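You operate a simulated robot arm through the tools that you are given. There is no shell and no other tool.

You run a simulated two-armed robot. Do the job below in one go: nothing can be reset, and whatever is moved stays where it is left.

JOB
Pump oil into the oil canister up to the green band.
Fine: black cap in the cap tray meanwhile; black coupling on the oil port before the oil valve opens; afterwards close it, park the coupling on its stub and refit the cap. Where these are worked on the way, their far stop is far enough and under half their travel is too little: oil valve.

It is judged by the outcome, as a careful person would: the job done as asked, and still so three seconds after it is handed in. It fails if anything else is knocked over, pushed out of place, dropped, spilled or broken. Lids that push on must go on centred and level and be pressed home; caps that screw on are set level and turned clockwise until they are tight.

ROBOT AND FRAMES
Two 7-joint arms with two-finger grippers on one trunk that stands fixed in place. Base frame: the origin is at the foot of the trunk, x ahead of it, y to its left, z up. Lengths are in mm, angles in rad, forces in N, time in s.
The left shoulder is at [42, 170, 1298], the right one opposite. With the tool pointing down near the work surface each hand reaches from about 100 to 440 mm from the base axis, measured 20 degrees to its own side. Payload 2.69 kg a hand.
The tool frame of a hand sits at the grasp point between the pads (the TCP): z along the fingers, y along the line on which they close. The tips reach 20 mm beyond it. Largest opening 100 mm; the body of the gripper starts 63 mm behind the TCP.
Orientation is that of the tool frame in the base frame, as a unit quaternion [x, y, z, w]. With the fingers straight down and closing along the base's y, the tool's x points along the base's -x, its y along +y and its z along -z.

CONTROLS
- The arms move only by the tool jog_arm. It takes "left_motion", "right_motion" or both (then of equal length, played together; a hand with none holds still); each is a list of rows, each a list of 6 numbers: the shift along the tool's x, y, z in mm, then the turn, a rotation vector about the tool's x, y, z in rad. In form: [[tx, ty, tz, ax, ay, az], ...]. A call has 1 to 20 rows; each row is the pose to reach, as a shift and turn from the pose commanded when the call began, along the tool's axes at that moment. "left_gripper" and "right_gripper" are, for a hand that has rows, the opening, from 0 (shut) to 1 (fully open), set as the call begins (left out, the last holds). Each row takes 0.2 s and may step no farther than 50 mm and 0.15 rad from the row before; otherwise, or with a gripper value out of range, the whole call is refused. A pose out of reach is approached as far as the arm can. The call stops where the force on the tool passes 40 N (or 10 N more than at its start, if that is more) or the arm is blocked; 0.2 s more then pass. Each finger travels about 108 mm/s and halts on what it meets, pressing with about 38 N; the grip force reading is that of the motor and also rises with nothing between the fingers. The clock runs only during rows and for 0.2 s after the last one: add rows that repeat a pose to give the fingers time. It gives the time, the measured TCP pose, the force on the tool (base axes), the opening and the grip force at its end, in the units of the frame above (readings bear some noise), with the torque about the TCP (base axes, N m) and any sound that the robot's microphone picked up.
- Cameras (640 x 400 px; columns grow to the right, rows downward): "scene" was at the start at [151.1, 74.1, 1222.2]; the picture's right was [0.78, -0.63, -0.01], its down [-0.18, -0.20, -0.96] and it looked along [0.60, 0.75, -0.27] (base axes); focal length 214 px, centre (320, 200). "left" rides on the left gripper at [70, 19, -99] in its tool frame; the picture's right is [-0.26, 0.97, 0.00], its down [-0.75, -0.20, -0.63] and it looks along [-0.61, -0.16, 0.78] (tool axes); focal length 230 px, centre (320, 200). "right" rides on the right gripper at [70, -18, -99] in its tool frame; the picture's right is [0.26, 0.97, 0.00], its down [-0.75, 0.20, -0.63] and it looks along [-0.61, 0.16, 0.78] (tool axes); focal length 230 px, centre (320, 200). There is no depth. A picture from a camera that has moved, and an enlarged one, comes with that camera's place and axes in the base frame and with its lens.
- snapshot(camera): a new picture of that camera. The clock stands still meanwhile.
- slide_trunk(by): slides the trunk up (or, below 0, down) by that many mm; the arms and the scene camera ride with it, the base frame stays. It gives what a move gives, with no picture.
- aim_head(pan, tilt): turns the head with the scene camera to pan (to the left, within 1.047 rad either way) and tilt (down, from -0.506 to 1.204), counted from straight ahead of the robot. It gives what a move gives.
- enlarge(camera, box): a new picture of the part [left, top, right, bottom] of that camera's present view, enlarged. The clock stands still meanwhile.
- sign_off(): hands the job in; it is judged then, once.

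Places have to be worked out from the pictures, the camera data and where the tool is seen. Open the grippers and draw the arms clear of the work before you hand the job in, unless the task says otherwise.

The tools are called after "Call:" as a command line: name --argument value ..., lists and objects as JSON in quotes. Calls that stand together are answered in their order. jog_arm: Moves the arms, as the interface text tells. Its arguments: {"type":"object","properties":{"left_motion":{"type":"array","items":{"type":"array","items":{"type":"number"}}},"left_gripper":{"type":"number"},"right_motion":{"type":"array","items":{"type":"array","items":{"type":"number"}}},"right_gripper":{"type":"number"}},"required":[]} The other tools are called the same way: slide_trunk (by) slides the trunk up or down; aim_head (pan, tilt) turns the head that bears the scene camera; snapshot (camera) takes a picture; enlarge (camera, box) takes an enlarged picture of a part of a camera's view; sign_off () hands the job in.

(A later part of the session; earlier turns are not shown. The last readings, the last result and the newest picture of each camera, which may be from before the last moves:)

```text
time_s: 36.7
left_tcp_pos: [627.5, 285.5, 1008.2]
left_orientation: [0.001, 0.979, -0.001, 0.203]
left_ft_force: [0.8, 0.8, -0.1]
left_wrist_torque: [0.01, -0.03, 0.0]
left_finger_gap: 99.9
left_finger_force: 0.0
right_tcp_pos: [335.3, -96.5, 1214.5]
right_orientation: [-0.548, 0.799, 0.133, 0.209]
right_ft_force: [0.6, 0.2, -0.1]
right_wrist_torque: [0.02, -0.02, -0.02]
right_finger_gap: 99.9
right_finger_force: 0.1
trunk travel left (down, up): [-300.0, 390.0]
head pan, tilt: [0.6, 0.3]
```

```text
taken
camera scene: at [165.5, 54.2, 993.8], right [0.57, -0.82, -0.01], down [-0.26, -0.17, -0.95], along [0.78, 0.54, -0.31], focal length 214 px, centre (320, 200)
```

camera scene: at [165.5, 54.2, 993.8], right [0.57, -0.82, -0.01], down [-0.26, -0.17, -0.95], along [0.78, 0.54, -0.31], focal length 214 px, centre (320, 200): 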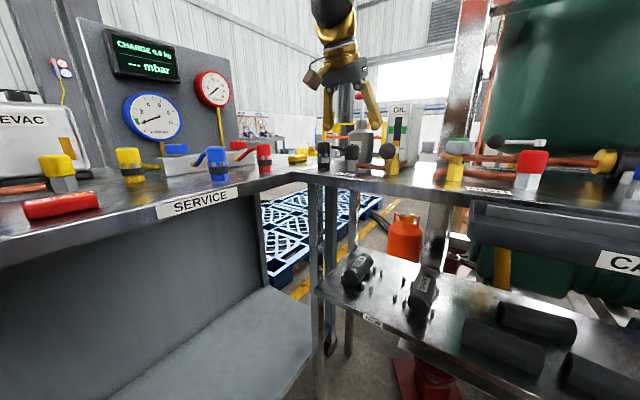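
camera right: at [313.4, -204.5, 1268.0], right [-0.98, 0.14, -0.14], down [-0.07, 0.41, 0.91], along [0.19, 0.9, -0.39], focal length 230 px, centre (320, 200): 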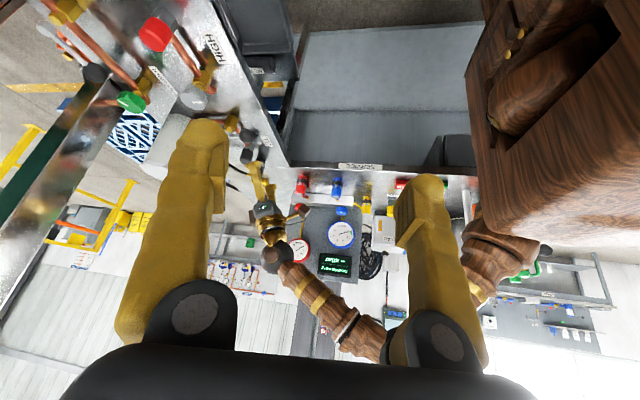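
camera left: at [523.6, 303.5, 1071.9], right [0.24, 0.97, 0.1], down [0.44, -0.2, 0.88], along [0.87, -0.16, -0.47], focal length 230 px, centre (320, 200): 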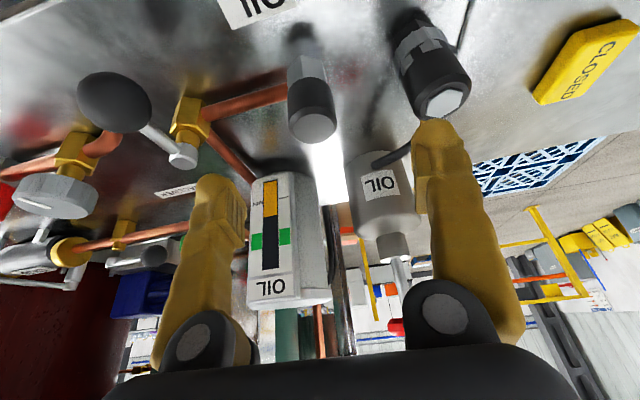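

From this view the cap axis is at about [630,284.5] and the coupling at [639,367], so I narrow the opening to 60 mm and descend around the cap to z≈948.

Call:
jog_arm --left_motion '[[0, 0, 0, 0, 0, 0], [0, 0, 0, 0, 0, 0], [6, -0.5, 14, 0, 0, 0], [11, -0.5, 28, 0, 0, 0], [17, -0.5, 42, 0, 0, 0], [22, -0.5, 56, 0, 0, 0], [22, -0.5, 56, 0, 0, 0]]' --left_gripper 0.6

Call:
snapshot --camera "left"

Call:
enlarge --camera "scene" --box '[300, 80, 440, 190]'

```text
time_s: 38.3
left_tcp_pos: [627.0, 285.1, 950.4]
left_orientation: [0.0, 0.979, -0.001, 0.202]
left_ft_force: [0.1, -0.3, 0.1]
left_wrist_torque: [0.0, -0.01, -0.01]
left_finger_gap: 59.9
left_finger_force: 0.0
right_tcp_pos: [336.1, -95.8, 1213.4]
right_orientation: [-0.548, 0.799, 0.133, 0.209]
right_ft_force: [0.2, -0.6, -0.4]
right_wrist_torque: [0.03, -0.02, -0.02]
right_finger_gap: 100.3
right_finger_force: 0.1
trunk travel left (down, up): [-300.0, 390.0]
head pan, tilt: [0.6, 0.3]
```

```text
taken
camera left: at [524.6, 302.4, 1012.0], right [0.24, 0.97, 0.1], down [0.44, -0.2, 0.88], along [0.87, -0.16, -0.47], focal length 230 px, centre (320, 200)
```

left: 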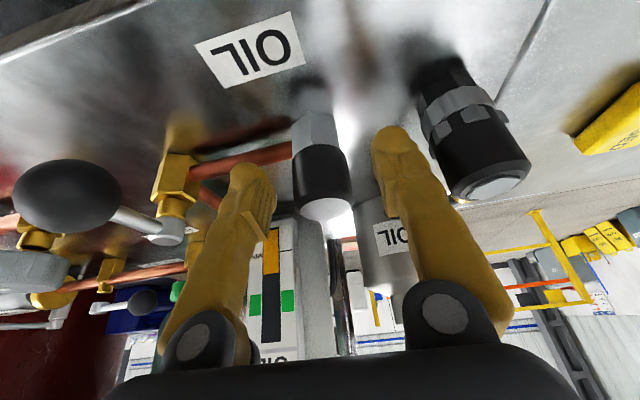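

```text
3.64 times, centred on (370, 135) of scene
camera zoom: at [165.5, 54.1, 993.8], right [0.57, -0.82, -0.01], down [-0.26, -0.17, -0.95], along [0.78, 0.54, -0.31], focal length 780 px, centre (138, 436)
```

zoom: 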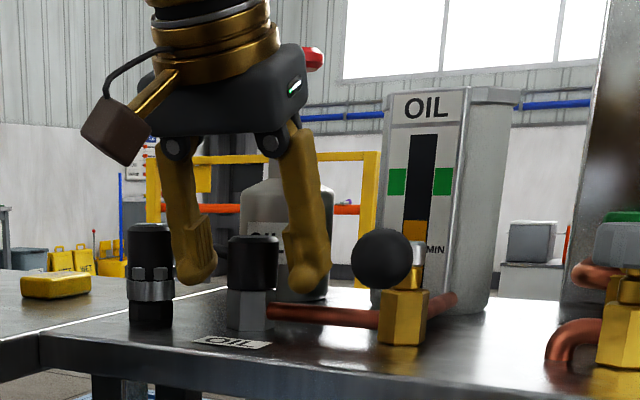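

The fingers straddle the cap (z≈928–960), but the tips are level with the hex below it. I raise 5 mm, move 3 mm forward, then close gently on the cap.

Call:
jog_arm --left_motion '[[-5, 0, -3.5, 0, 0, 0], [-5, 0, -3.5, 0, 0, 0]]'

Call:
jog_arm --left_motion '[[0, 0, 0, 0, 0, 0], [0, 0, 0, 0, 0, 0], [0, 0, 0, 0, 0, 0], [0, 0, 0, 0, 0, 0]]' --left_gripper 0

Call:
snapshot --camera "left"

Call:
enlarge --camera "scene" --box '[300, 80, 440, 190]'

```text
time_s: 38.9
left_tcp_pos: [631.6, 284.6, 955.5]
left_orientation: [0.0, 0.979, -0.001, 0.203]
left_ft_force: [0.4, 0.2, -0.2]
left_wrist_torque: [0.03, 0.02, 0.0]
left_finger_gap: 59.8
left_finger_force: 0.0
right_tcp_pos: [335.7, -96.3, 1212.5]
right_orientation: [-0.548, 0.799, 0.134, 0.209]
right_ft_force: [-0.1, 0.3, 0.5]
right_wrist_torque: [-0.01, 0.0, 0.02]
right_finger_gap: 100.1
right_finger_force: 0.0
trunk travel left (down, up): [-300.0, 390.0]
head pan, tilt: [0.6, 0.3]
```

```text
time_s: 39.9
left_tcp_pos: [630.6, 285.8, 955.1]
left_orientation: [0.0, 0.979, -0.001, 0.203]
left_ft_force: [1.8, -0.4, 0.5]
left_wrist_torque: [0.0, 0.0, 0.01]
left_finger_gap: 31.5
left_finger_force: 37.5
right_tcp_pos: [335.0, -95.8, 1214.2]
right_orientation: [-0.548, 0.799, 0.133, 0.21]
right_ft_force: [0.3, -0.4, -0.1]
right_wrist_torque: [-0.01, -0.01, -0.04]
right_finger_gap: 100.0
right_finger_force: 0.0
trunk travel left (down, up): [-300.0, 390.0]
head pan, tilt: [0.6, 0.3]
```

```text
taken
camera left: at [527.7, 302.2, 1017.8], right [0.24, 0.97, 0.1], down [0.44, -0.2, 0.88], along [0.87, -0.16, -0.47], focal length 230 px, centre (320, 200)
```

left: 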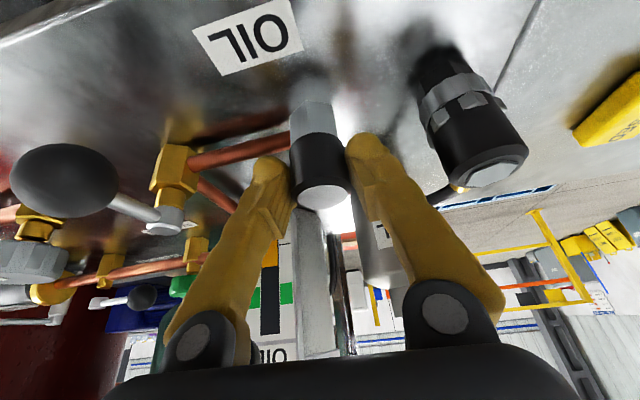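

```text
3.64 times, centred on (370, 135) of scene
camera zoom: at [165.6, 54.1, 993.7], right [0.57, -0.82, -0.01], down [-0.26, -0.17, -0.95], along [0.78, 0.54, -0.31], focal length 780 px, centre (138, 436)
```

zoom: 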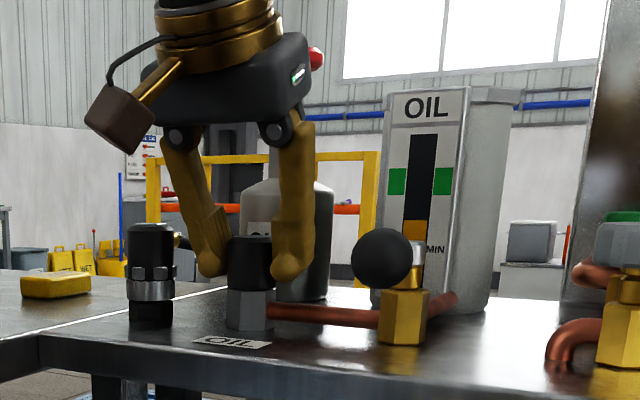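

The cap is held (31.5 mm wide). I test first with a gentle 3 mm upward pull, then read the force.

Call:
jog_arm --left_motion '[[-0.6, 0, -1.4, 0, 0, 0], [-1.2, 0, -2.8, 0, 0, 0], [-1.2, 0, -2.8, 0, 0, 0]]'

```text
time_s: 40.7
left_tcp_pos: [632.2, 284.0, 957.3]
left_orientation: [0.0, 0.979, -0.001, 0.202]
left_ft_force: [-0.8, 0.0, -6.2]
left_wrist_torque: [0.01, 0.0, 0.0]
left_finger_gap: 31.4
left_finger_force: 38.2
right_tcp_pos: [335.7, -97.1, 1213.3]
right_orientation: [-0.549, 0.799, 0.133, 0.209]
right_ft_force: [-0.7, 0.3, 0.0]
right_wrist_torque: [-0.01, 0.0, 0.01]
right_finger_gap: 100.1
right_finger_force: 0.0
trunk travel left (down, up): [-300.0, 390.0]
head pan, tilt: [0.6, 0.3]
```

The pull meets about 6 N. I now try a small counter-clockwise turn (0.3 rad about the vertical) and read the torque.

Call:
jog_arm --left_motion '[[0, 0, 0, -0.04, 0, -0.092], [0, 0, 0, -0.08, 0, -0.183], [0, 0, 0, -0.12, 0, -0.275], [0, 0, 0, -0.12, 0, -0.275]]'

Call:
snapshot --camera "left"

```text
time_s: 41.7
left_tcp_pos: [631.8, 285.1, 958.0]
left_orientation: [-0.146, 0.968, 0.03, 0.2]
left_ft_force: [0.1, 0.1, -6.0]
left_wrist_torque: [0.02, -0.01, 0.01]
left_finger_gap: 31.2
left_finger_force: 38.3
right_tcp_pos: [335.4, -96.0, 1214.4]
right_orientation: [-0.549, 0.799, 0.133, 0.209]
right_ft_force: [0.1, 0.7, -0.4]
right_wrist_torque: [-0.03, -0.01, 0.0]
right_finger_gap: 100.0
right_finger_force: 0.1
trunk travel left (down, up): [-300.0, 390.0]
head pan, tilt: [0.6, 0.3]
```

```text
taken
camera left: at [528.3, 270.5, 1020.4], right [-0.06, 0.99, 0.1], down [0.48, -0.06, 0.88], along [0.88, 0.1, -0.47], focal length 230 px, centre (320, 200)
```

left: 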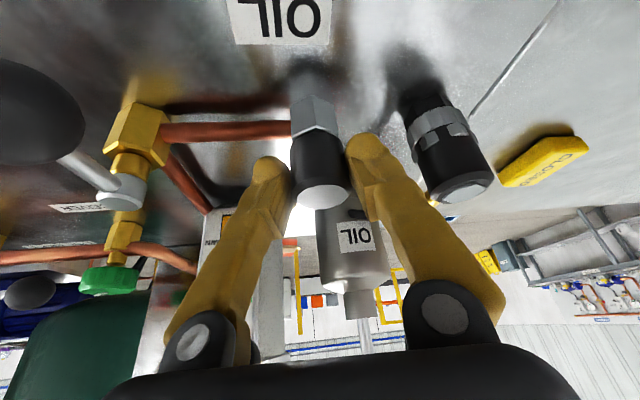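

The turn meets no torque. I pull up another few mm to tell friction from a thread.

Call:
jog_arm --left_motion '[[-0.8, 0, -1.8, 0, 0, 0], [-1.6, 0, -3.7, 0, 0, 0], [-1.6, 0, -3.7, 0, 0, 0]]'

Call:
snapshot --camera "left"

```text
time_s: 42.5
left_tcp_pos: [633.7, 284.3, 963.1]
left_orientation: [-0.146, 0.968, 0.03, 0.202]
left_ft_force: [-0.5, -0.8, 4.6]
left_wrist_torque: [-0.02, 0.01, -0.02]
left_finger_gap: 31.4
left_finger_force: 38.0
right_tcp_pos: [333.7, -96.6, 1214.3]
right_orientation: [-0.547, 0.799, 0.132, 0.21]
right_ft_force: [0.1, -0.7, 0.6]
right_wrist_torque: [0.02, 0.02, 0.02]
right_finger_gap: 100.1
right_finger_force: 0.0
trunk travel left (down, up): [-300.0, 390.0]
head pan, tilt: [0.6, 0.3]
```

```text
taken
camera left: at [528.4, 270.5, 1025.7], right [-0.06, 0.99, 0.1], down [0.48, -0.06, 0.88], along [0.88, 0.1, -0.47], focal length 230 px, centre (320, 200)
```

left: 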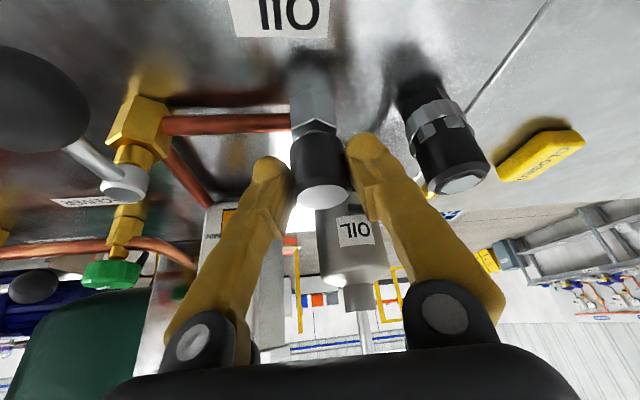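

The cap comes along with the fingers with little force: it is a push-fit cap. I lift it straight up 45 mm and check.

Call:
jog_arm --left_motion '[[-4, 0, -9, 0, 0, 0], [-8, 0, -18, 0, 0, 0], [-12, 0, -27.5, 0, 0, 0], [-18, 0, -41, 0, 0, 0], [-18, 0, -41, 0, 0, 0]]'

Call:
snapshot --camera "left"

Call:
enlarge --camera "scene" --box '[300, 80, 440, 190]'

```text
time_s: 43.7
left_tcp_pos: [634.2, 285.0, 1006.2]
left_orientation: [-0.147, 0.968, 0.031, 0.2]
left_ft_force: [-1.1, -0.2, -0.5]
left_wrist_torque: [-0.01, 0.01, -0.01]
left_finger_gap: 31.5
left_finger_force: 38.3
right_tcp_pos: [335.8, -96.6, 1213.6]
right_orientation: [-0.548, 0.799, 0.133, 0.21]
right_ft_force: [-0.1, -0.5, -0.5]
right_wrist_torque: [0.0, 0.0, 0.02]
right_finger_gap: 100.2
right_finger_force: 0.0
trunk travel left (down, up): [-300.0, 390.0]
head pan, tilt: [0.6, 0.3]
```

```text
taken
camera left: at [528.4, 270.8, 1069.5], right [-0.06, 0.99, 0.1], down [0.48, -0.06, 0.88], along [0.88, 0.1, -0.47], focal length 230 px, centre (320, 200)
```

left: 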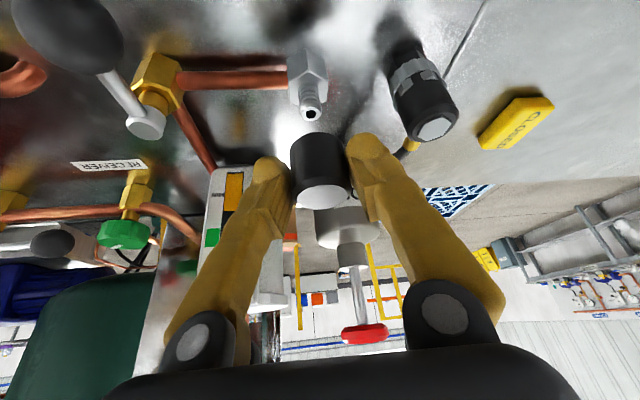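

```text
3.64 times, centred on (370, 135) of scene
camera zoom: at [165.7, 54.1, 993.7], right [0.57, -0.82, -0.01], down [-0.26, -0.17, -0.95], along [0.78, 0.54, -0.31], focal length 780 px, centre (138, 436)
```

zoom: 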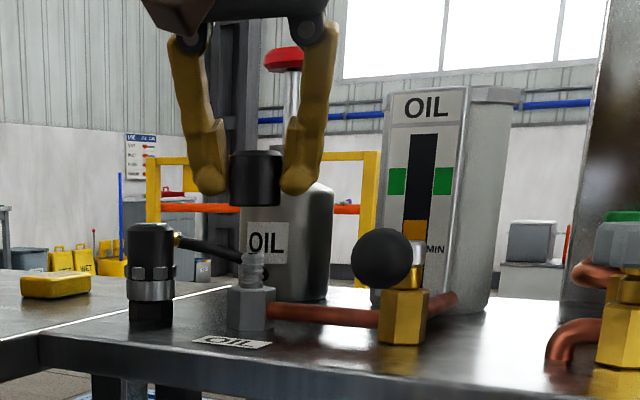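

The cap is off and a nipple is visible on the port. I zoom in on it.

Call:
enlarge --camera "left" --box '[270, 30, 350, 130]'

Call:
enlarge --camera "scene" --box '[320, 130, 390, 180]'

```text
4.00 times, centred on (310, 80) of left
camera zoom: at [528.4, 270.8, 1069.5], right [-0.06, 0.99, 0.1], down [0.48, -0.06, 0.88], along [0.88, 0.1, -0.47], focal length 920 px, centre (360, 680)
```

zoom: 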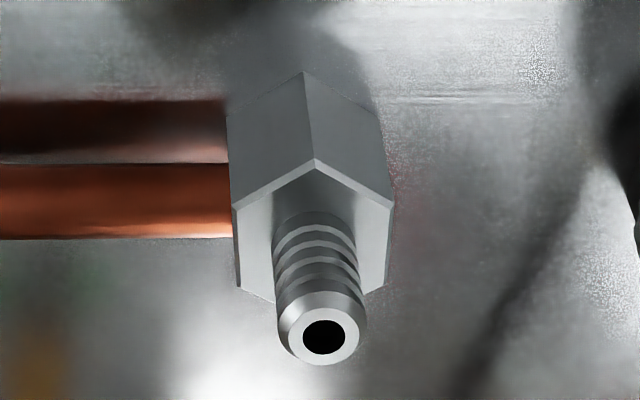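

```text
8.00 times, centred on (355, 155) of scene
camera zoom: at [165.7, 54.1, 993.7], right [0.57, -0.82, -0.01], down [-0.26, -0.17, -0.95], along [0.78, 0.54, -0.31], focal length 1716 px, centre (40, 560)
```

zoom: 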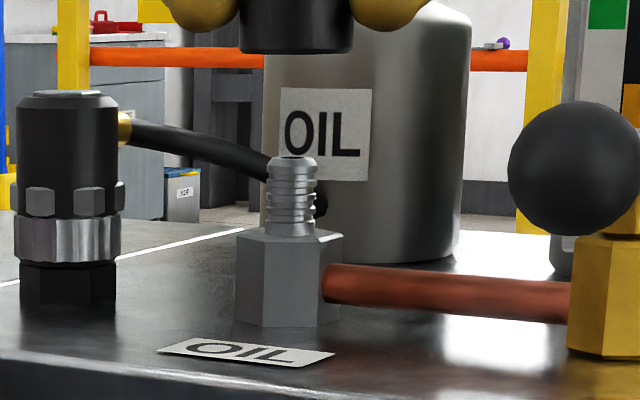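

The nipple is ribbed and the cap is push-on. Before carrying the cap to the tray I move the right hand 200 mm further right, out of the left arm's way, and lift the left hand.

Call:
jog_arm --right_motion '[[33, -14.6, -17.8, 0, 0, 0], [66, -29, -36, 0, 0, 0], [98, -44, -53, 0, 0, 0], [131, -58, -71, 0, 0, 0], [164, -73, -89, 0, 0, 0], [164, -73, -89, 0, 0, 0]]' --left_motion '[[-6, 0, -14, 0, 0, 0], [-12, 0, -28, 0, 0, 0], [-20, 0, -46, 0, 0, 0], [-28, 0, -64, 0, 0, 0], [-28, 0, -64, 0, 0, 0], [-28, 0, -64, 0, 0, 0]]'

Call:
aim_head --pan 0.1 --tilt 0.4

Call:
snapshot --camera "scene"

Call:
snapshot --camera "right"

```text
time_s: 45.1
left_tcp_pos: [633.8, 283.9, 1077.5]
left_orientation: [-0.147, 0.968, 0.03, 0.2]
left_ft_force: [-0.1, 0.0, 0.0]
left_wrist_torque: [-0.02, 0.01, -0.01]
left_finger_gap: 31.4
left_finger_force: 38.1
right_tcp_pos: [328.4, -300.3, 1225.7]
right_orientation: [-0.551, 0.795, 0.121, 0.226]
right_ft_force: [-0.6, -0.3, -0.4]
right_wrist_torque: [0.0, -0.02, -0.02]
right_finger_gap: 100.1
right_finger_force: 0.0
trunk travel left (down, up): [-300.0, 390.0]
head pan, tilt: [0.6, 0.3]
```

```text
time_s: 46.0
left_tcp_pos: [634.6, 284.5, 1076.8]
left_orientation: [-0.147, 0.968, 0.031, 0.2]
left_ft_force: [0.3, 0.4, -0.1]
left_wrist_torque: [0.0, 0.02, 0.01]
left_finger_gap: 31.5
left_finger_force: 37.6
right_tcp_pos: [330.4, -300.5, 1226.0]
right_orientation: [-0.55, 0.794, 0.122, 0.226]
right_ft_force: [0.9, -0.6, -0.1]
right_wrist_torque: [0.01, -0.02, 0.01]
right_finger_gap: 99.8
right_finger_force: 0.0
trunk travel left (down, up): [-300.0, 390.0]
head pan, tilt: [0.099, 0.4]
```

```text
taken
camera scene: at [180.6, 10.6, 984.2], right [0.1, -0.99, 0.0], down [-0.4, -0.04, -0.91], along [0.91, 0.09, -0.4], focal length 214 px, centre (320, 200)
```

scene: 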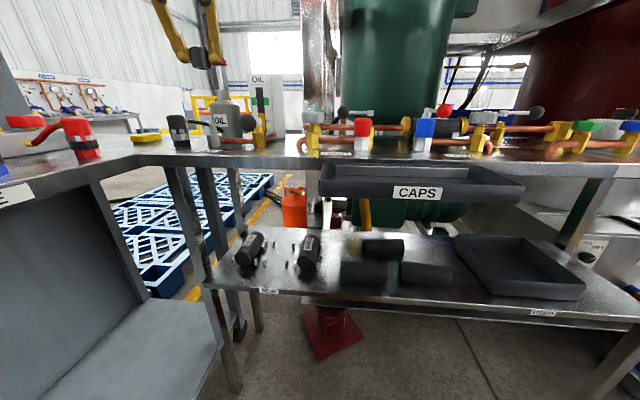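

```text
taken
camera right: at [305.3, -407.6, 1278.9], right [-0.97, 0.14, -0.18], down [-0.11, 0.41, 0.91], along [0.2, 0.9, -0.38], focal length 230 px, centre (320, 200)
```

right: 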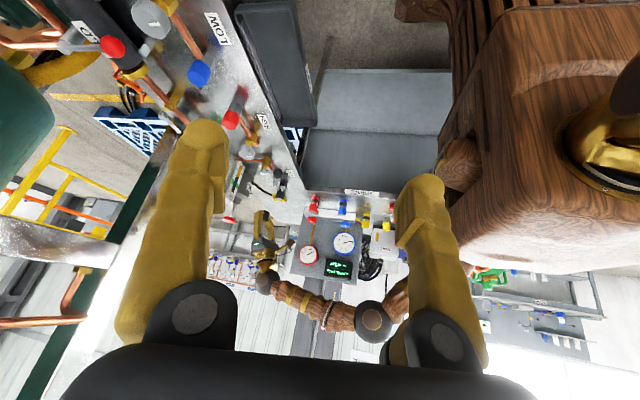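

The tray spans about x 430–550, y −235..35. I carry the cap back to x≈495 and then across to y≈−30 at height, turning the hand slightly to suit the arm.

Call:
jog_arm --left_motion '[[29, 10, -12.7, 0, 0, 0], [58.7, 19.8, -25.3, 0, 0, 0], [88, 29.8, -38, 0, 0, 0], [117.4, 39.7, -50.7, 0, 0, 0], [127.4, 6.5, -55, 0.026, 0, 0.061], [137.4, -26.6, -59.3, 0.053, 0, 0.122], [147.4, -59.8, -63.6, 0.079, 0, 0.183], [157.4, -92.9, -67.9, 0.106, 0, 0.244], [167.4, -126, -72.2, 0.132, 0, 0.306], [177.4, -159.2, -76.5, 0.159, 0, 0.367], [187.4, -192.4, -80.8, 0.185, 0, 0.428], [197.4, -225.5, -85, 0.212, 0, 0.489], [207.4, -258.7, -89.3, 0.238, 0, 0.55], [207.4, -258.7, -89.3, 0.238, 0, 0.55], [207.4, -258.7, -89.3, 0.238, 0, 0.55]]'

Call:
snapshot --camera "scene"

Call:
snapshot --camera "left"

Call:
snapshot --camera "right"

```text
time_s: 49.2
left_tcp_pos: [494.6, -30.7, 1077.9]
left_orientation: [0.146, 0.968, -0.029, 0.2]
left_ft_force: [0.3, -0.7, -0.4]
left_wrist_torque: [-0.03, 0.0, -0.01]
left_finger_gap: 31.3
left_finger_force: 37.7
right_tcp_pos: [329.8, -300.4, 1226.2]
right_orientation: [-0.55, 0.795, 0.12, 0.226]
right_ft_force: [0.4, -0.5, 0.5]
right_wrist_torque: [0.01, -0.01, 0.02]
right_finger_gap: 100.2
right_finger_force: 0.1
trunk travel left (down, up): [-300.0, 390.0]
head pan, tilt: [0.099, 0.4]
```

```text
taken
camera scene: at [180.6, 10.4, 984.2], right [0.1, -0.99, 0.0], down [-0.4, -0.04, -0.91], along [0.91, 0.09, -0.4], focal length 214 px, centre (320, 200)
```

scene: 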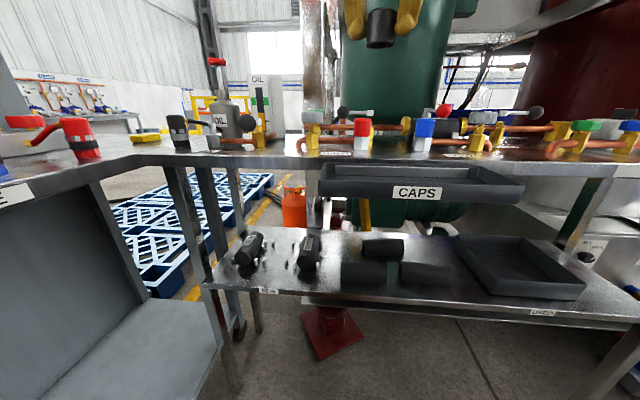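

```text
taken
camera left: at [401.4, 16.4, 1140.1], right [0.51, 0.85, 0.1], down [0.36, -0.32, 0.88], along [0.78, -0.41, -0.47], focal length 230 px, centre (320, 200)
```

left: 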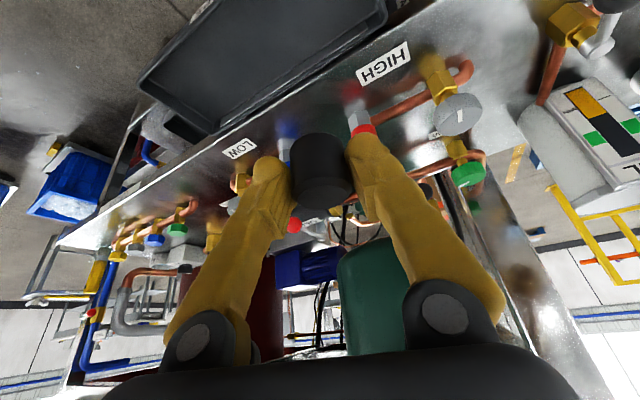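

```text
taken
camera right: at [305.3, -407.8, 1278.9], right [-0.97, 0.14, -0.18], down [-0.11, 0.41, 0.91], along [0.2, 0.9, -0.38], focal length 230 px, centre (320, 200)
```

right: 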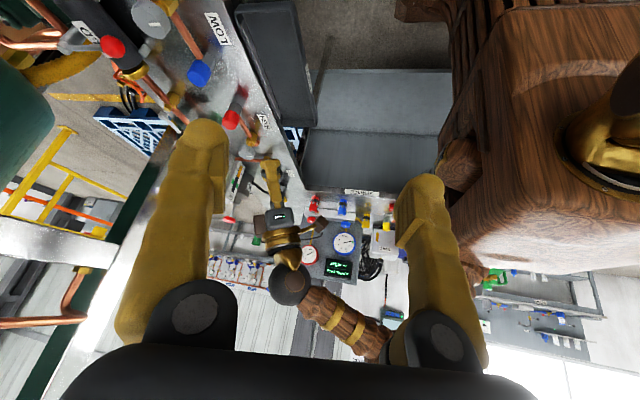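

The cap hangs level above the tray (rim x≈450–545, y −220..37). I descend to TCP z≈907 and look before the last bit.

Call:
jog_arm --left_motion '[[13, 0, 32, 0, 0, 0], [28, 0, 69, 0, 0, 0], [42, 0.5, 101, 0, 0, 0], [55, 0.6, 131, 0, 0, 0], [65.6, 0.6, 156.6, 0, 0, 0], [65.6, 0.6, 156.6, 0, 0, 0], [65.6, 0.6, 156.6, 0, 0, 0]]'

Call:
snapshot --camera "left"

Call:
enlarge --camera "scene" --box '[300, 100, 540, 250]'

```text
time_s: 50.8
left_tcp_pos: [504.6, -25.4, 925.4]
left_orientation: [0.131, 0.967, -0.044, 0.215]
left_ft_force: [0.0, -0.2, -0.7]
left_wrist_torque: [0.01, 0.01, -0.01]
left_finger_gap: 31.5
left_finger_force: 38.4
right_tcp_pos: [329.0, -299.5, 1226.1]
right_orientation: [-0.551, 0.795, 0.121, 0.226]
right_ft_force: [-0.6, 0.6, -0.4]
right_wrist_torque: [0.03, -0.02, -0.01]
right_finger_gap: 99.8
right_finger_force: 0.0
trunk travel left (down, up): [-300.0, 390.0]
head pan, tilt: [0.099, 0.4]
```

```text
taken
camera left: at [408.7, 21.0, 984.9], right [0.49, 0.87, 0.08], down [0.35, -0.28, 0.89], along [0.8, -0.41, -0.44], focal length 230 px, centre (320, 200)
```

left: 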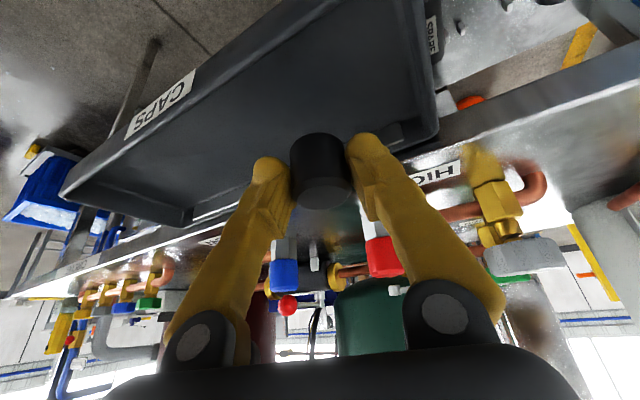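

```text
2.67 times, centred on (420, 175) of scene
camera zoom: at [180.6, 10.5, 984.2], right [0.1, -0.99, 0.0], down [-0.4, -0.04, -0.91], along [0.91, 0.09, -0.4], focal length 572 px, centre (53, 267)
```

zoom: 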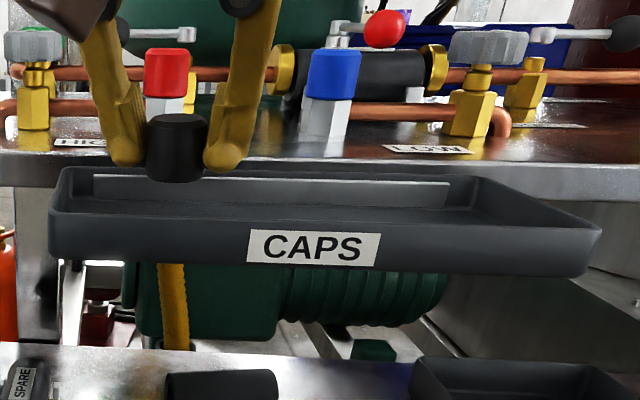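

The hand has not fully reached the command yet. I hold for it to settle.

Call:
jog_arm --left_motion '[[0, 0, 0, 0, 0, 0], [0, 0, 0, 0, 0, 0], [0, 0, 0, 0, 0, 0]]'

```text
time_s: 51.6
left_tcp_pos: [504.5, -24.3, 921.1]
left_orientation: [0.129, 0.968, -0.044, 0.211]
left_ft_force: [1.0, 0.0, -0.8]
left_wrist_torque: [0.0, -0.02, 0.0]
left_finger_gap: 31.2
left_finger_force: 38.0
right_tcp_pos: [328.8, -299.9, 1225.7]
right_orientation: [-0.551, 0.794, 0.122, 0.226]
right_ft_force: [0.2, 0.2, -0.9]
right_wrist_torque: [-0.02, 0.0, 0.03]
right_finger_gap: 99.9
right_finger_force: 0.0
trunk travel left (down, up): [-300.0, 390.0]
head pan, tilt: [0.099, 0.4]
```

The hand stays about 14 mm above the command with no load at the tool, so I check the arm's posture with the right camera.

Call:
snapshot --camera "right"

Call:
enlarge --camera "right" --box '[230, 130, 480, 360]'

```text
taken
camera right: at [305.3, -407.7, 1278.9], right [-0.97, 0.14, -0.18], down [-0.11, 0.41, 0.91], along [0.2, 0.9, -0.38], focal length 230 px, centre (320, 200)
```

right: 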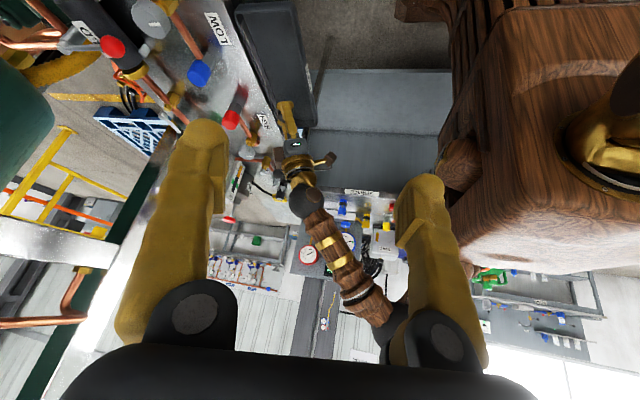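

```text
1.74 times, centred on (355, 245) of right
camera zoom: at [305.3, -407.7, 1278.9], right [-0.97, 0.14, -0.18], down [-0.11, 0.41, 0.91], along [0.2, 0.9, -0.38], focal length 400 px, centre (259, 122)
```

zoom: 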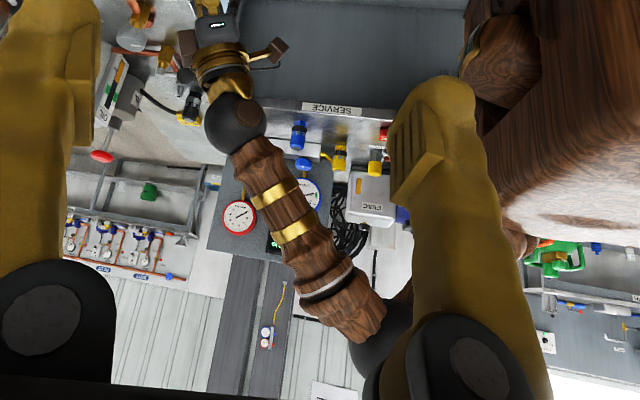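

Nothing is touching; a joint limit seems to stop the arm here. I lower the last stretch with the trunk instead, first by 20 mm.

Call:
slide_trunk --by -20

Call:
enlarge --camera "scene" --box '[300, 100, 540, 250]'

Call:
snapshot --camera "left"

```text
time_s: 52.3
left_tcp_pos: [504.8, -24.0, 901.4]
left_orientation: [0.129, 0.968, -0.045, 0.209]
left_ft_force: [-0.2, 0.5, -0.7]
left_wrist_torque: [0.01, -0.02, 0.0]
left_finger_gap: 31.3
left_finger_force: 38.4
right_tcp_pos: [329.2, -300.4, 1206.9]
right_orientation: [-0.55, 0.795, 0.121, 0.226]
right_ft_force: [0.1, 0.1, 0.6]
right_wrist_torque: [-0.01, -0.01, 0.0]
right_finger_gap: 99.9
right_finger_force: 0.0
trunk travel left (down, up): [-280.0, 410.0]
head pan, tilt: [0.099, 0.4]
```

```text
2.67 times, centred on (420, 175) of scene
camera zoom: at [180.1, 10.6, 964.2], right [0.1, -0.99, 0.0], down [-0.4, -0.04, -0.91], along [0.91, 0.09, -0.4], focal length 572 px, centre (53, 267)
```

zoom: 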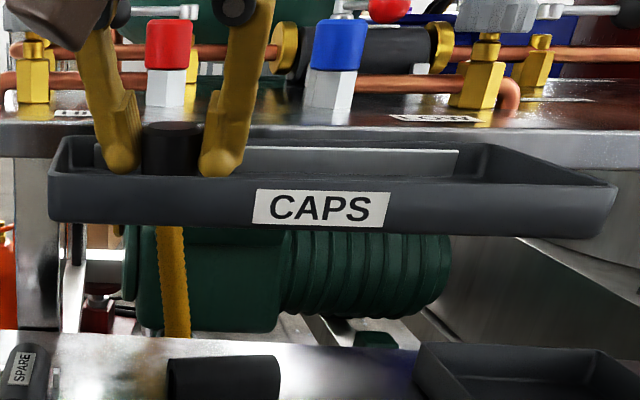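

```text
taken
camera left: at [408.8, 23.0, 961.7], right [0.49, 0.87, 0.08], down [0.36, -0.28, 0.89], along [0.8, -0.41, -0.45], focal length 230 px, centre (320, 200)
```

left: 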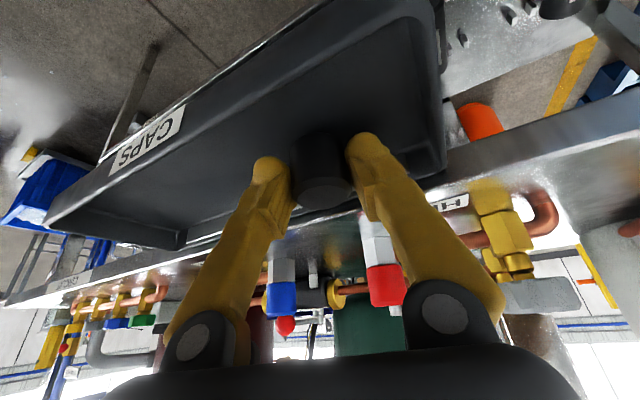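

The cap is now within the tray. I lower another 8 mm and read the force.

Call:
slide_trunk --by -8

Call:
snapshot --camera "left"

```text
time_s: 52.9
left_tcp_pos: [504.1, -24.4, 896.3]
left_orientation: [0.128, 0.967, -0.046, 0.213]
left_ft_force: [3.4, -1.2, 27.2]
left_wrist_torque: [0.08, 0.13, 0.0]
left_finger_gap: 31.4
left_finger_force: 37.8
right_tcp_pos: [328.3, -299.9, 1197.9]
right_orientation: [-0.55, 0.795, 0.12, 0.227]
right_ft_force: [-0.5, -0.3, -0.4]
right_wrist_torque: [0.01, 0.01, -0.01]
right_finger_gap: 99.9
right_finger_force: 0.0
trunk travel left (down, up): [-272.0, 418.0]
head pan, tilt: [0.099, 0.4]
```

```text
taken
camera left: at [409.3, 22.6, 955.6], right [0.48, 0.87, 0.08], down [0.35, -0.27, 0.9], along [0.8, -0.41, -0.44], focal length 230 px, centre (320, 200)
```

left: 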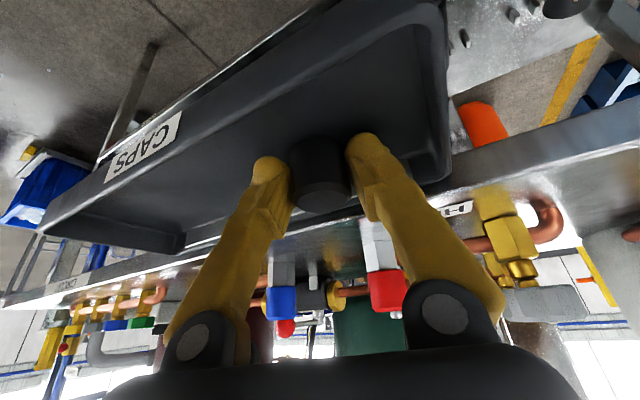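

The cap has touched the tray floor (27 N). I ease up 3 mm and open the fingers a little.

Call:
slide_trunk --by 3

Call:
jog_arm --left_motion '[[0, 0, 0, 0, 0, 0], [0, 0, 0, 0, 0, 0], [0, 0, 0, 0, 0, 0]]' --left_gripper 0.5

Call:
snapshot --camera "left"

```text
time_s: 53.4
left_tcp_pos: [502.7, -23.6, 894.8]
left_orientation: [0.129, 0.969, -0.044, 0.208]
left_ft_force: [2.6, -1.3, 13.0]
left_wrist_torque: [0.15, -0.02, -0.02]
left_finger_gap: 31.6
left_finger_force: 37.7
right_tcp_pos: [329.5, -299.7, 1201.5]
right_orientation: [-0.551, 0.794, 0.12, 0.227]
right_ft_force: [0.0, -0.1, 1.2]
right_wrist_torque: [0.01, -0.01, 0.01]
right_finger_gap: 99.8
right_finger_force: 0.1
trunk travel left (down, up): [-275.0, 415.0]
head pan, tilt: [0.099, 0.4]
```

```text
time_s: 54.2
left_tcp_pos: [504.4, -23.7, 896.0]
left_orientation: [0.127, 0.969, -0.045, 0.208]
left_ft_force: [-0.3, -0.5, -0.5]
left_wrist_torque: [0.01, -0.02, 0.0]
left_finger_gap: 49.9
left_finger_force: 0.0
right_tcp_pos: [329.4, -299.2, 1201.0]
right_orientation: [-0.55, 0.795, 0.121, 0.226]
right_ft_force: [-0.2, 0.0, -0.3]
right_wrist_torque: [0.05, 0.0, 0.04]
right_finger_gap: 99.8
right_finger_force: 0.0
trunk travel left (down, up): [-275.0, 415.0]
head pan, tilt: [0.099, 0.4]
```

```text
taken
camera left: at [408.5, 23.0, 955.7], right [0.49, 0.87, 0.07], down [0.36, -0.28, 0.89], along [0.8, -0.41, -0.45], focal length 230 px, centre (320, 200)
```

left: 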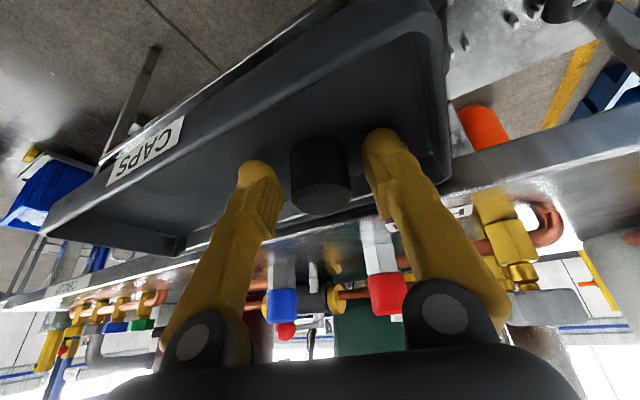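

The cap stands free in the tray at about [504,−24]. I lift straight up with the trunk, then go up with the arm.

Call:
slide_trunk --by 60

Call:
jog_arm --left_motion '[[-16, 0, -37, 0, 0, 0], [-32, 0, -74, 0, 0, 0], [-48, 0, -110, 0, 0, 0], [-48, 0, -110, 0, 0, 0]]'

Call:
snapshot --camera "left"

Call:
snapshot --camera "scene"

```text
time_s: 55.2
left_tcp_pos: [503.9, -23.6, 954.5]
left_orientation: [0.128, 0.969, -0.046, 0.206]
left_ft_force: [0.2, -0.2, 0.1]
left_wrist_torque: [0.02, 0.01, -0.02]
left_finger_gap: 50.2
left_finger_force: 0.1
right_tcp_pos: [330.3, -301.8, 1259.9]
right_orientation: [-0.55, 0.795, 0.121, 0.226]
right_ft_force: [-0.3, -0.1, -0.4]
right_wrist_torque: [0.02, 0.01, 0.03]
right_finger_gap: 100.0
right_finger_force: 0.1
trunk travel left (down, up): [-335.0, 355.0]
head pan, tilt: [0.099, 0.4]
```

```text
time_s: 56.2
left_tcp_pos: [497.2, -29.9, 1060.7]
left_orientation: [0.147, 0.968, -0.029, 0.202]
left_ft_force: [0.6, 0.2, -0.5]
left_wrist_torque: [0.0, 0.02, -0.01]
left_finger_gap: 49.8
left_finger_force: 0.0
right_tcp_pos: [330.8, -298.9, 1260.5]
right_orientation: [-0.55, 0.795, 0.122, 0.225]
right_ft_force: [0.6, 0.2, 0.5]
right_wrist_torque: [-0.02, 0.03, -0.01]
right_finger_gap: 100.0
right_finger_force: 0.1
trunk travel left (down, up): [-335.0, 355.0]
head pan, tilt: [0.099, 0.4]
```

```text
taken
camera left: at [403.8, 16.1, 1123.2], right [0.51, 0.85, 0.1], down [0.36, -0.32, 0.88], along [0.78, -0.41, -0.47], focal length 230 px, centre (320, 200)
```

left: 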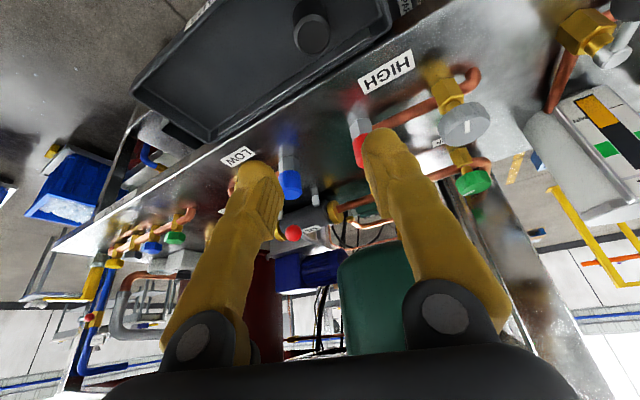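

```text
taken
camera scene: at [181.4, 10.7, 1019.2], right [0.1, -0.99, 0.0], down [-0.4, -0.04, -0.91], along [0.91, 0.09, -0.41], focal length 214 px, centre (320, 200)
```

scene: 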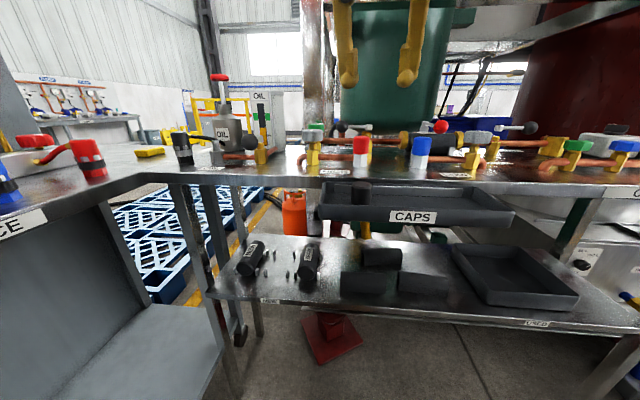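

The cap stands safely in the tray. Now I go back across to the coupling's line (y≈367), stopping behind it at x≈580, with the hand turned straight ahead and open.

Call:
jog_arm --left_motion '[[12, 42.2, -5, -0.013, 0, -0.03], [23.9, 84.3, -10, -0.026, 0, -0.061], [35.9, 126.5, -15, -0.04, 0, -0.092], [47.8, 168.7, -20, -0.053, 0, -0.122], [59.8, 210.8, -25, -0.066, 0, -0.153], [71.7, 253, -30, -0.079, 0, -0.183], [83.7, 295.2, -35, -0.093, 0, -0.214], [95.6, 337.3, -40, -0.106, 0, -0.244], [107.6, 379.5, -45.5, -0.119, 0, -0.275], [71, 391.7, -30, -0.119, 0, -0.275], [34.9, 403.9, -14, -0.119, 0, -0.275], [34.9, 403.9, -14, -0.119, 0, -0.275], [34.9, 403.9, -14, -0.119, 0, -0.275]]' --left_gripper 0.6

Call:
snapshot --camera "left"

Call:
aim_head --pan 0.6 --tilt 0.3

Call:
snapshot --camera "scene"

```text
time_s: 59.0
left_tcp_pos: [578.0, 365.8, 1062.0]
left_orientation: [-0.001, 0.979, -0.001, 0.203]
left_ft_force: [0.4, 0.1, -0.4]
left_wrist_torque: [0.02, 0.01, -0.02]
left_finger_gap: 60.2
left_finger_force: 0.1
right_tcp_pos: [330.7, -300.0, 1259.7]
right_orientation: [-0.55, 0.795, 0.122, 0.225]
right_ft_force: [0.3, -0.4, 0.5]
right_wrist_torque: [0.0, 0.06, 0.01]
right_finger_gap: 100.0
right_finger_force: 0.0
trunk travel left (down, up): [-335.0, 355.0]
head pan, tilt: [0.099, 0.4]
```

```text
taken
camera left: at [475.0, 383.4, 1125.4], right [0.24, 0.97, 0.1], down [0.44, -0.2, 0.88], along [0.87, -0.16, -0.47], focal length 230 px, centre (320, 200)
```

left: 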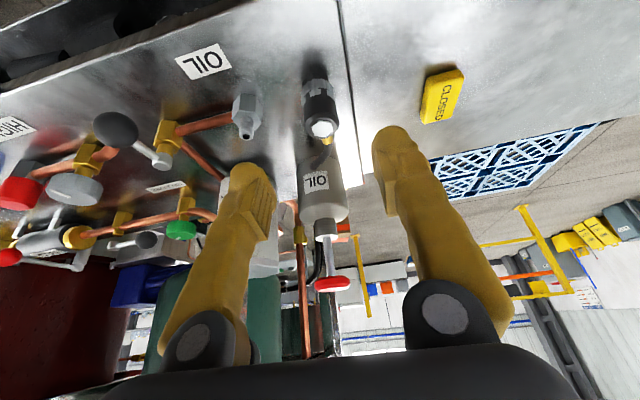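

```text
time_s: 59.9
left_tcp_pos: [578.4, 365.9, 1062.8]
left_orientation: [-0.001, 0.979, 0.001, 0.202]
left_ft_force: [-0.2, 0.4, -0.2]
left_wrist_torque: [0.01, 0.0, 0.02]
left_finger_gap: 60.1
left_finger_force: 0.1
right_tcp_pos: [329.8, -300.5, 1260.3]
right_orientation: [-0.551, 0.794, 0.122, 0.226]
right_ft_force: [0.5, -0.4, 0.2]
right_wrist_torque: [-0.02, 0.03, 0.0]
right_finger_gap: 100.1
right_finger_force: 0.0
trunk travel left (down, up): [-335.0, 355.0]
head pan, tilt: [0.6, 0.3]
```

```text
taken
camera scene: at [166.2, 54.0, 1028.7], right [0.56, -0.83, -0.01], down [-0.26, -0.17, -0.95], along [0.78, 0.54, -0.31], focal length 214 px, centre (320, 200)
```

scene: 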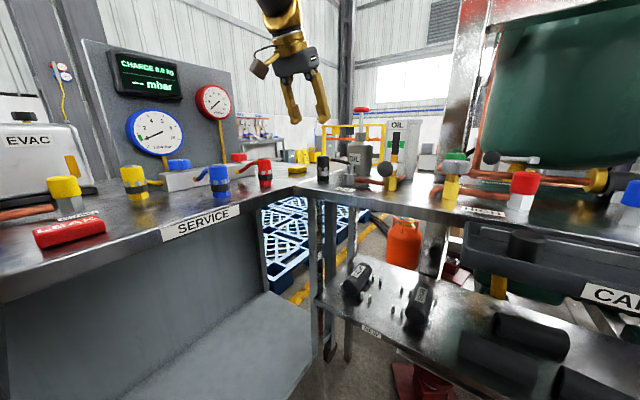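

From here the coupling axis is near [636,365]. I move over it at z≈1002 for a closer look.

Call:
jog_arm --left_motion '[[-8, 0, 25, 0, 0, 0], [-16, 0, 50, 0, 0, 0], [-24, 0, 76, 0, 0, 0], [-24, 0, 76, 0, 0, 0], [-24, 0, 76, 0, 0, 0]]'

Call:
snapshot --camera "left"

Call:
enlarge --camera "scene" --box '[290, 100, 410, 190]'

```text
time_s: 61.1
left_tcp_pos: [631.1, 367.8, 1000.3]
left_orientation: [-0.001, 0.979, 0.0, 0.203]
left_ft_force: [0.9, -0.2, -0.5]
left_wrist_torque: [0.0, -0.03, 0.03]
left_finger_gap: 60.1
left_finger_force: 0.0
right_tcp_pos: [331.3, -299.4, 1261.2]
right_orientation: [-0.55, 0.794, 0.122, 0.226]
right_ft_force: [0.8, 0.2, -0.5]
right_wrist_torque: [-0.04, 0.03, -0.02]
right_finger_gap: 100.1
right_finger_force: 0.1
trunk travel left (down, up): [-335.0, 355.0]
head pan, tilt: [0.6, 0.3]
```

```text
taken
camera left: at [528.8, 384.4, 1063.5], right [0.24, 0.97, 0.1], down [0.44, -0.2, 0.88], along [0.87, -0.16, -0.47], focal length 230 px, centre (320, 200)
```

left: 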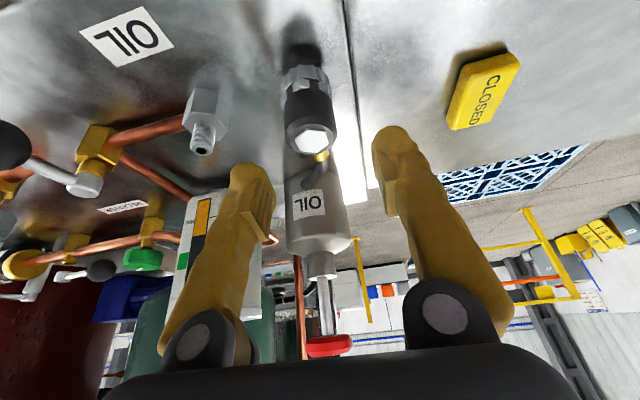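

```text
4.44 times, centred on (350, 145) of scene
camera zoom: at [166.4, 54.1, 1028.7], right [0.57, -0.82, -0.01], down [-0.26, -0.17, -0.95], along [0.78, 0.54, -0.31], focal length 953 px, centre (187, 444)
```

zoom: 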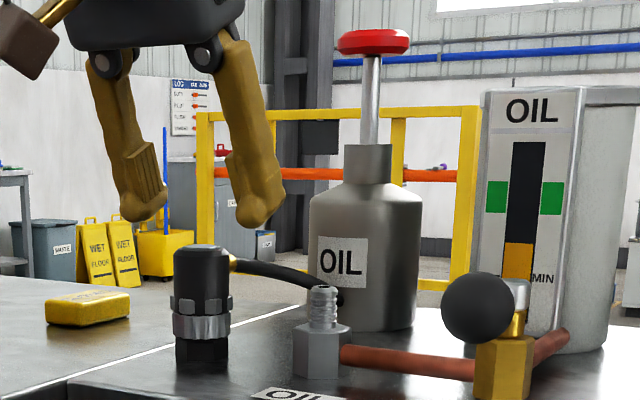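

The coupling axis is at about [637.5,364], top z≈962, with tabs below z≈937. I lower the fingers around its upper body to TCP z≈960.

Call:
jog_arm --left_motion '[[-5.5, -4, 2.4, 0, 0, 0], [0, -4, 15, 0, 0, 0], [5, -4, 27, 0, 0, 0], [10.5, -4, 39, 0, 0, 0], [10.5, -4, 39, 0, 0, 0], [10.5, -4, 39, 0, 0, 0]]'

Call:
snapshot --camera "left"

Call:
enlarge --camera "scene" --box '[290, 100, 410, 190]'

```text
time_s: 62.5
left_tcp_pos: [637.6, 362.4, 959.9]
left_orientation: [-0.001, 0.979, -0.001, 0.203]
left_ft_force: [-1.4, -0.3, 0.8]
left_wrist_torque: [-0.03, 0.02, -0.01]
left_finger_gap: 60.0
left_finger_force: 0.1
right_tcp_pos: [329.9, -299.4, 1261.1]
right_orientation: [-0.551, 0.794, 0.122, 0.226]
right_ft_force: [-0.9, -0.1, -0.8]
right_wrist_torque: [0.01, 0.0, -0.01]
right_finger_gap: 100.0
right_finger_force: 0.1
trunk travel left (down, up): [-335.0, 355.0]
head pan, tilt: [0.6, 0.3]
```

```text
taken
camera left: at [534.1, 380.0, 1023.8], right [0.24, 0.97, 0.1], down [0.44, -0.2, 0.88], along [0.87, -0.16, -0.47], focal length 230 px, centre (320, 200)
```

left: 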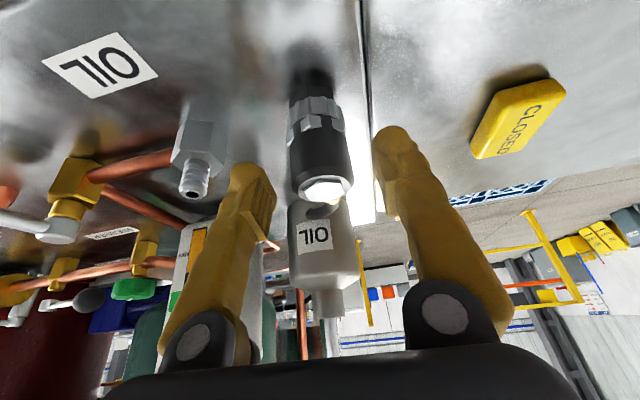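

```text
4.44 times, centred on (350, 145) of scene
camera zoom: at [166.2, 54.1, 1028.7], right [0.57, -0.82, -0.01], down [-0.26, -0.17, -0.95], along [0.78, 0.54, -0.31], focal length 953 px, centre (187, 444)
```

zoom: 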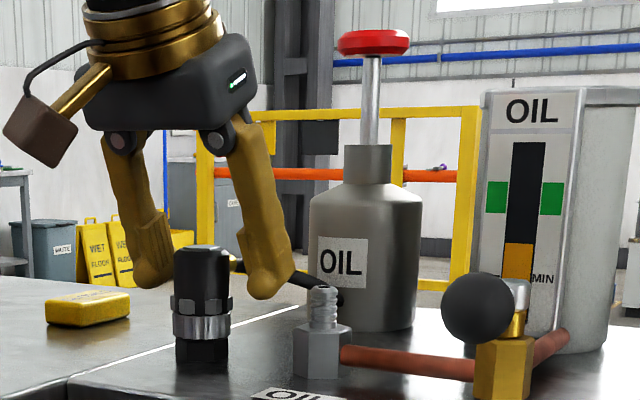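

The coupling is between the fingers, centred within 2 mm. I shift +1.5 mm in y and close on it.

Call:
jog_arm --left_motion '[[0, 1.5, 0, 0, 0, 0], [0, 1.5, 0, 0, 0, 0], [0, 1.5, 0, 0, 0, 0], [0, 1.5, 0, 0, 0, 0], [0, 1.5, 0, 0, 0, 0]]' --left_gripper 0

Call:
enlarge --camera "scene" --box '[290, 100, 410, 190]'

```text
time_s: 63.7
left_tcp_pos: [638.2, 363.2, 960.9]
left_orientation: [0.0, 0.979, -0.001, 0.202]
left_ft_force: [0.9, -1.6, 2.1]
left_wrist_torque: [-0.08, -0.03, 0.04]
left_finger_gap: 31.4
left_finger_force: 38.5
right_tcp_pos: [329.9, -299.7, 1261.0]
right_orientation: [-0.55, 0.795, 0.121, 0.226]
right_ft_force: [-0.2, 0.2, -0.3]
right_wrist_torque: [0.02, 0.04, -0.01]
right_finger_gap: 100.0
right_finger_force: 0.1
trunk travel left (down, up): [-335.0, 355.0]
head pan, tilt: [0.6, 0.3]
```

```text
4.44 times, centred on (350, 145) of scene
camera zoom: at [166.1, 53.9, 1028.8], right [0.57, -0.82, -0.01], down [-0.26, -0.17, -0.95], along [0.78, 0.54, -0.31], focal length 953 px, centre (187, 444)
```

zoom: 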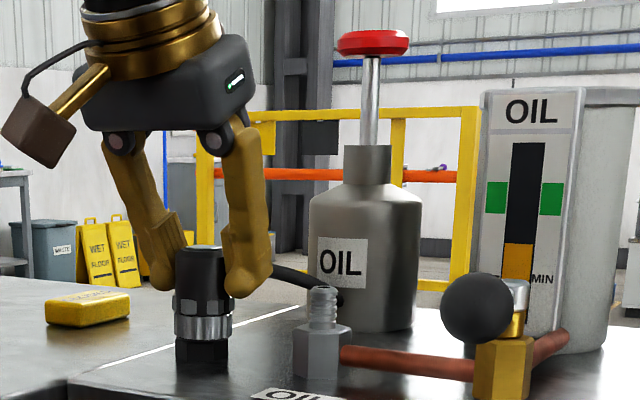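

The coupling is gripped at 31.4 mm. I pull upward gently by 4 mm to see whether it is a push-fit.

Call:
jog_arm --left_motion '[[-0.8, 0, -1.8, 0, 0, 0], [-1.6, 0, -3.7, 0, 0, 0], [-1.6, 0, -3.7, 0, 0, 0]]'

Call:
enlarge --camera "scene" --box '[290, 100, 410, 190]'

```text
time_s: 64.5
left_tcp_pos: [636.8, 364.5, 963.5]
left_orientation: [-0.001, 0.979, -0.001, 0.202]
left_ft_force: [-0.9, -0.6, -7.4]
left_wrist_torque: [0.0, -0.02, 0.03]
left_finger_gap: 31.4
left_finger_force: 37.8
right_tcp_pos: [331.4, -299.8, 1260.6]
right_orientation: [-0.55, 0.795, 0.121, 0.226]
right_ft_force: [0.0, 0.3, 0.9]
right_wrist_torque: [-0.01, 0.03, 0.01]
right_finger_gap: 99.9
right_finger_force: 0.0
trunk travel left (down, up): [-335.0, 355.0]
head pan, tilt: [0.6, 0.3]
```

```text
4.44 times, centred on (350, 145) of scene
camera zoom: at [166.7, 54.4, 1028.6], right [0.57, -0.82, -0.01], down [-0.26, -0.17, -0.95], along [0.78, 0.54, -0.31], focal length 953 px, centre (187, 444)
```

zoom: 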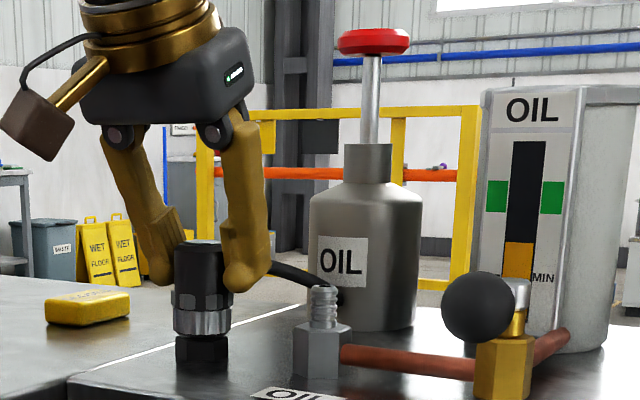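

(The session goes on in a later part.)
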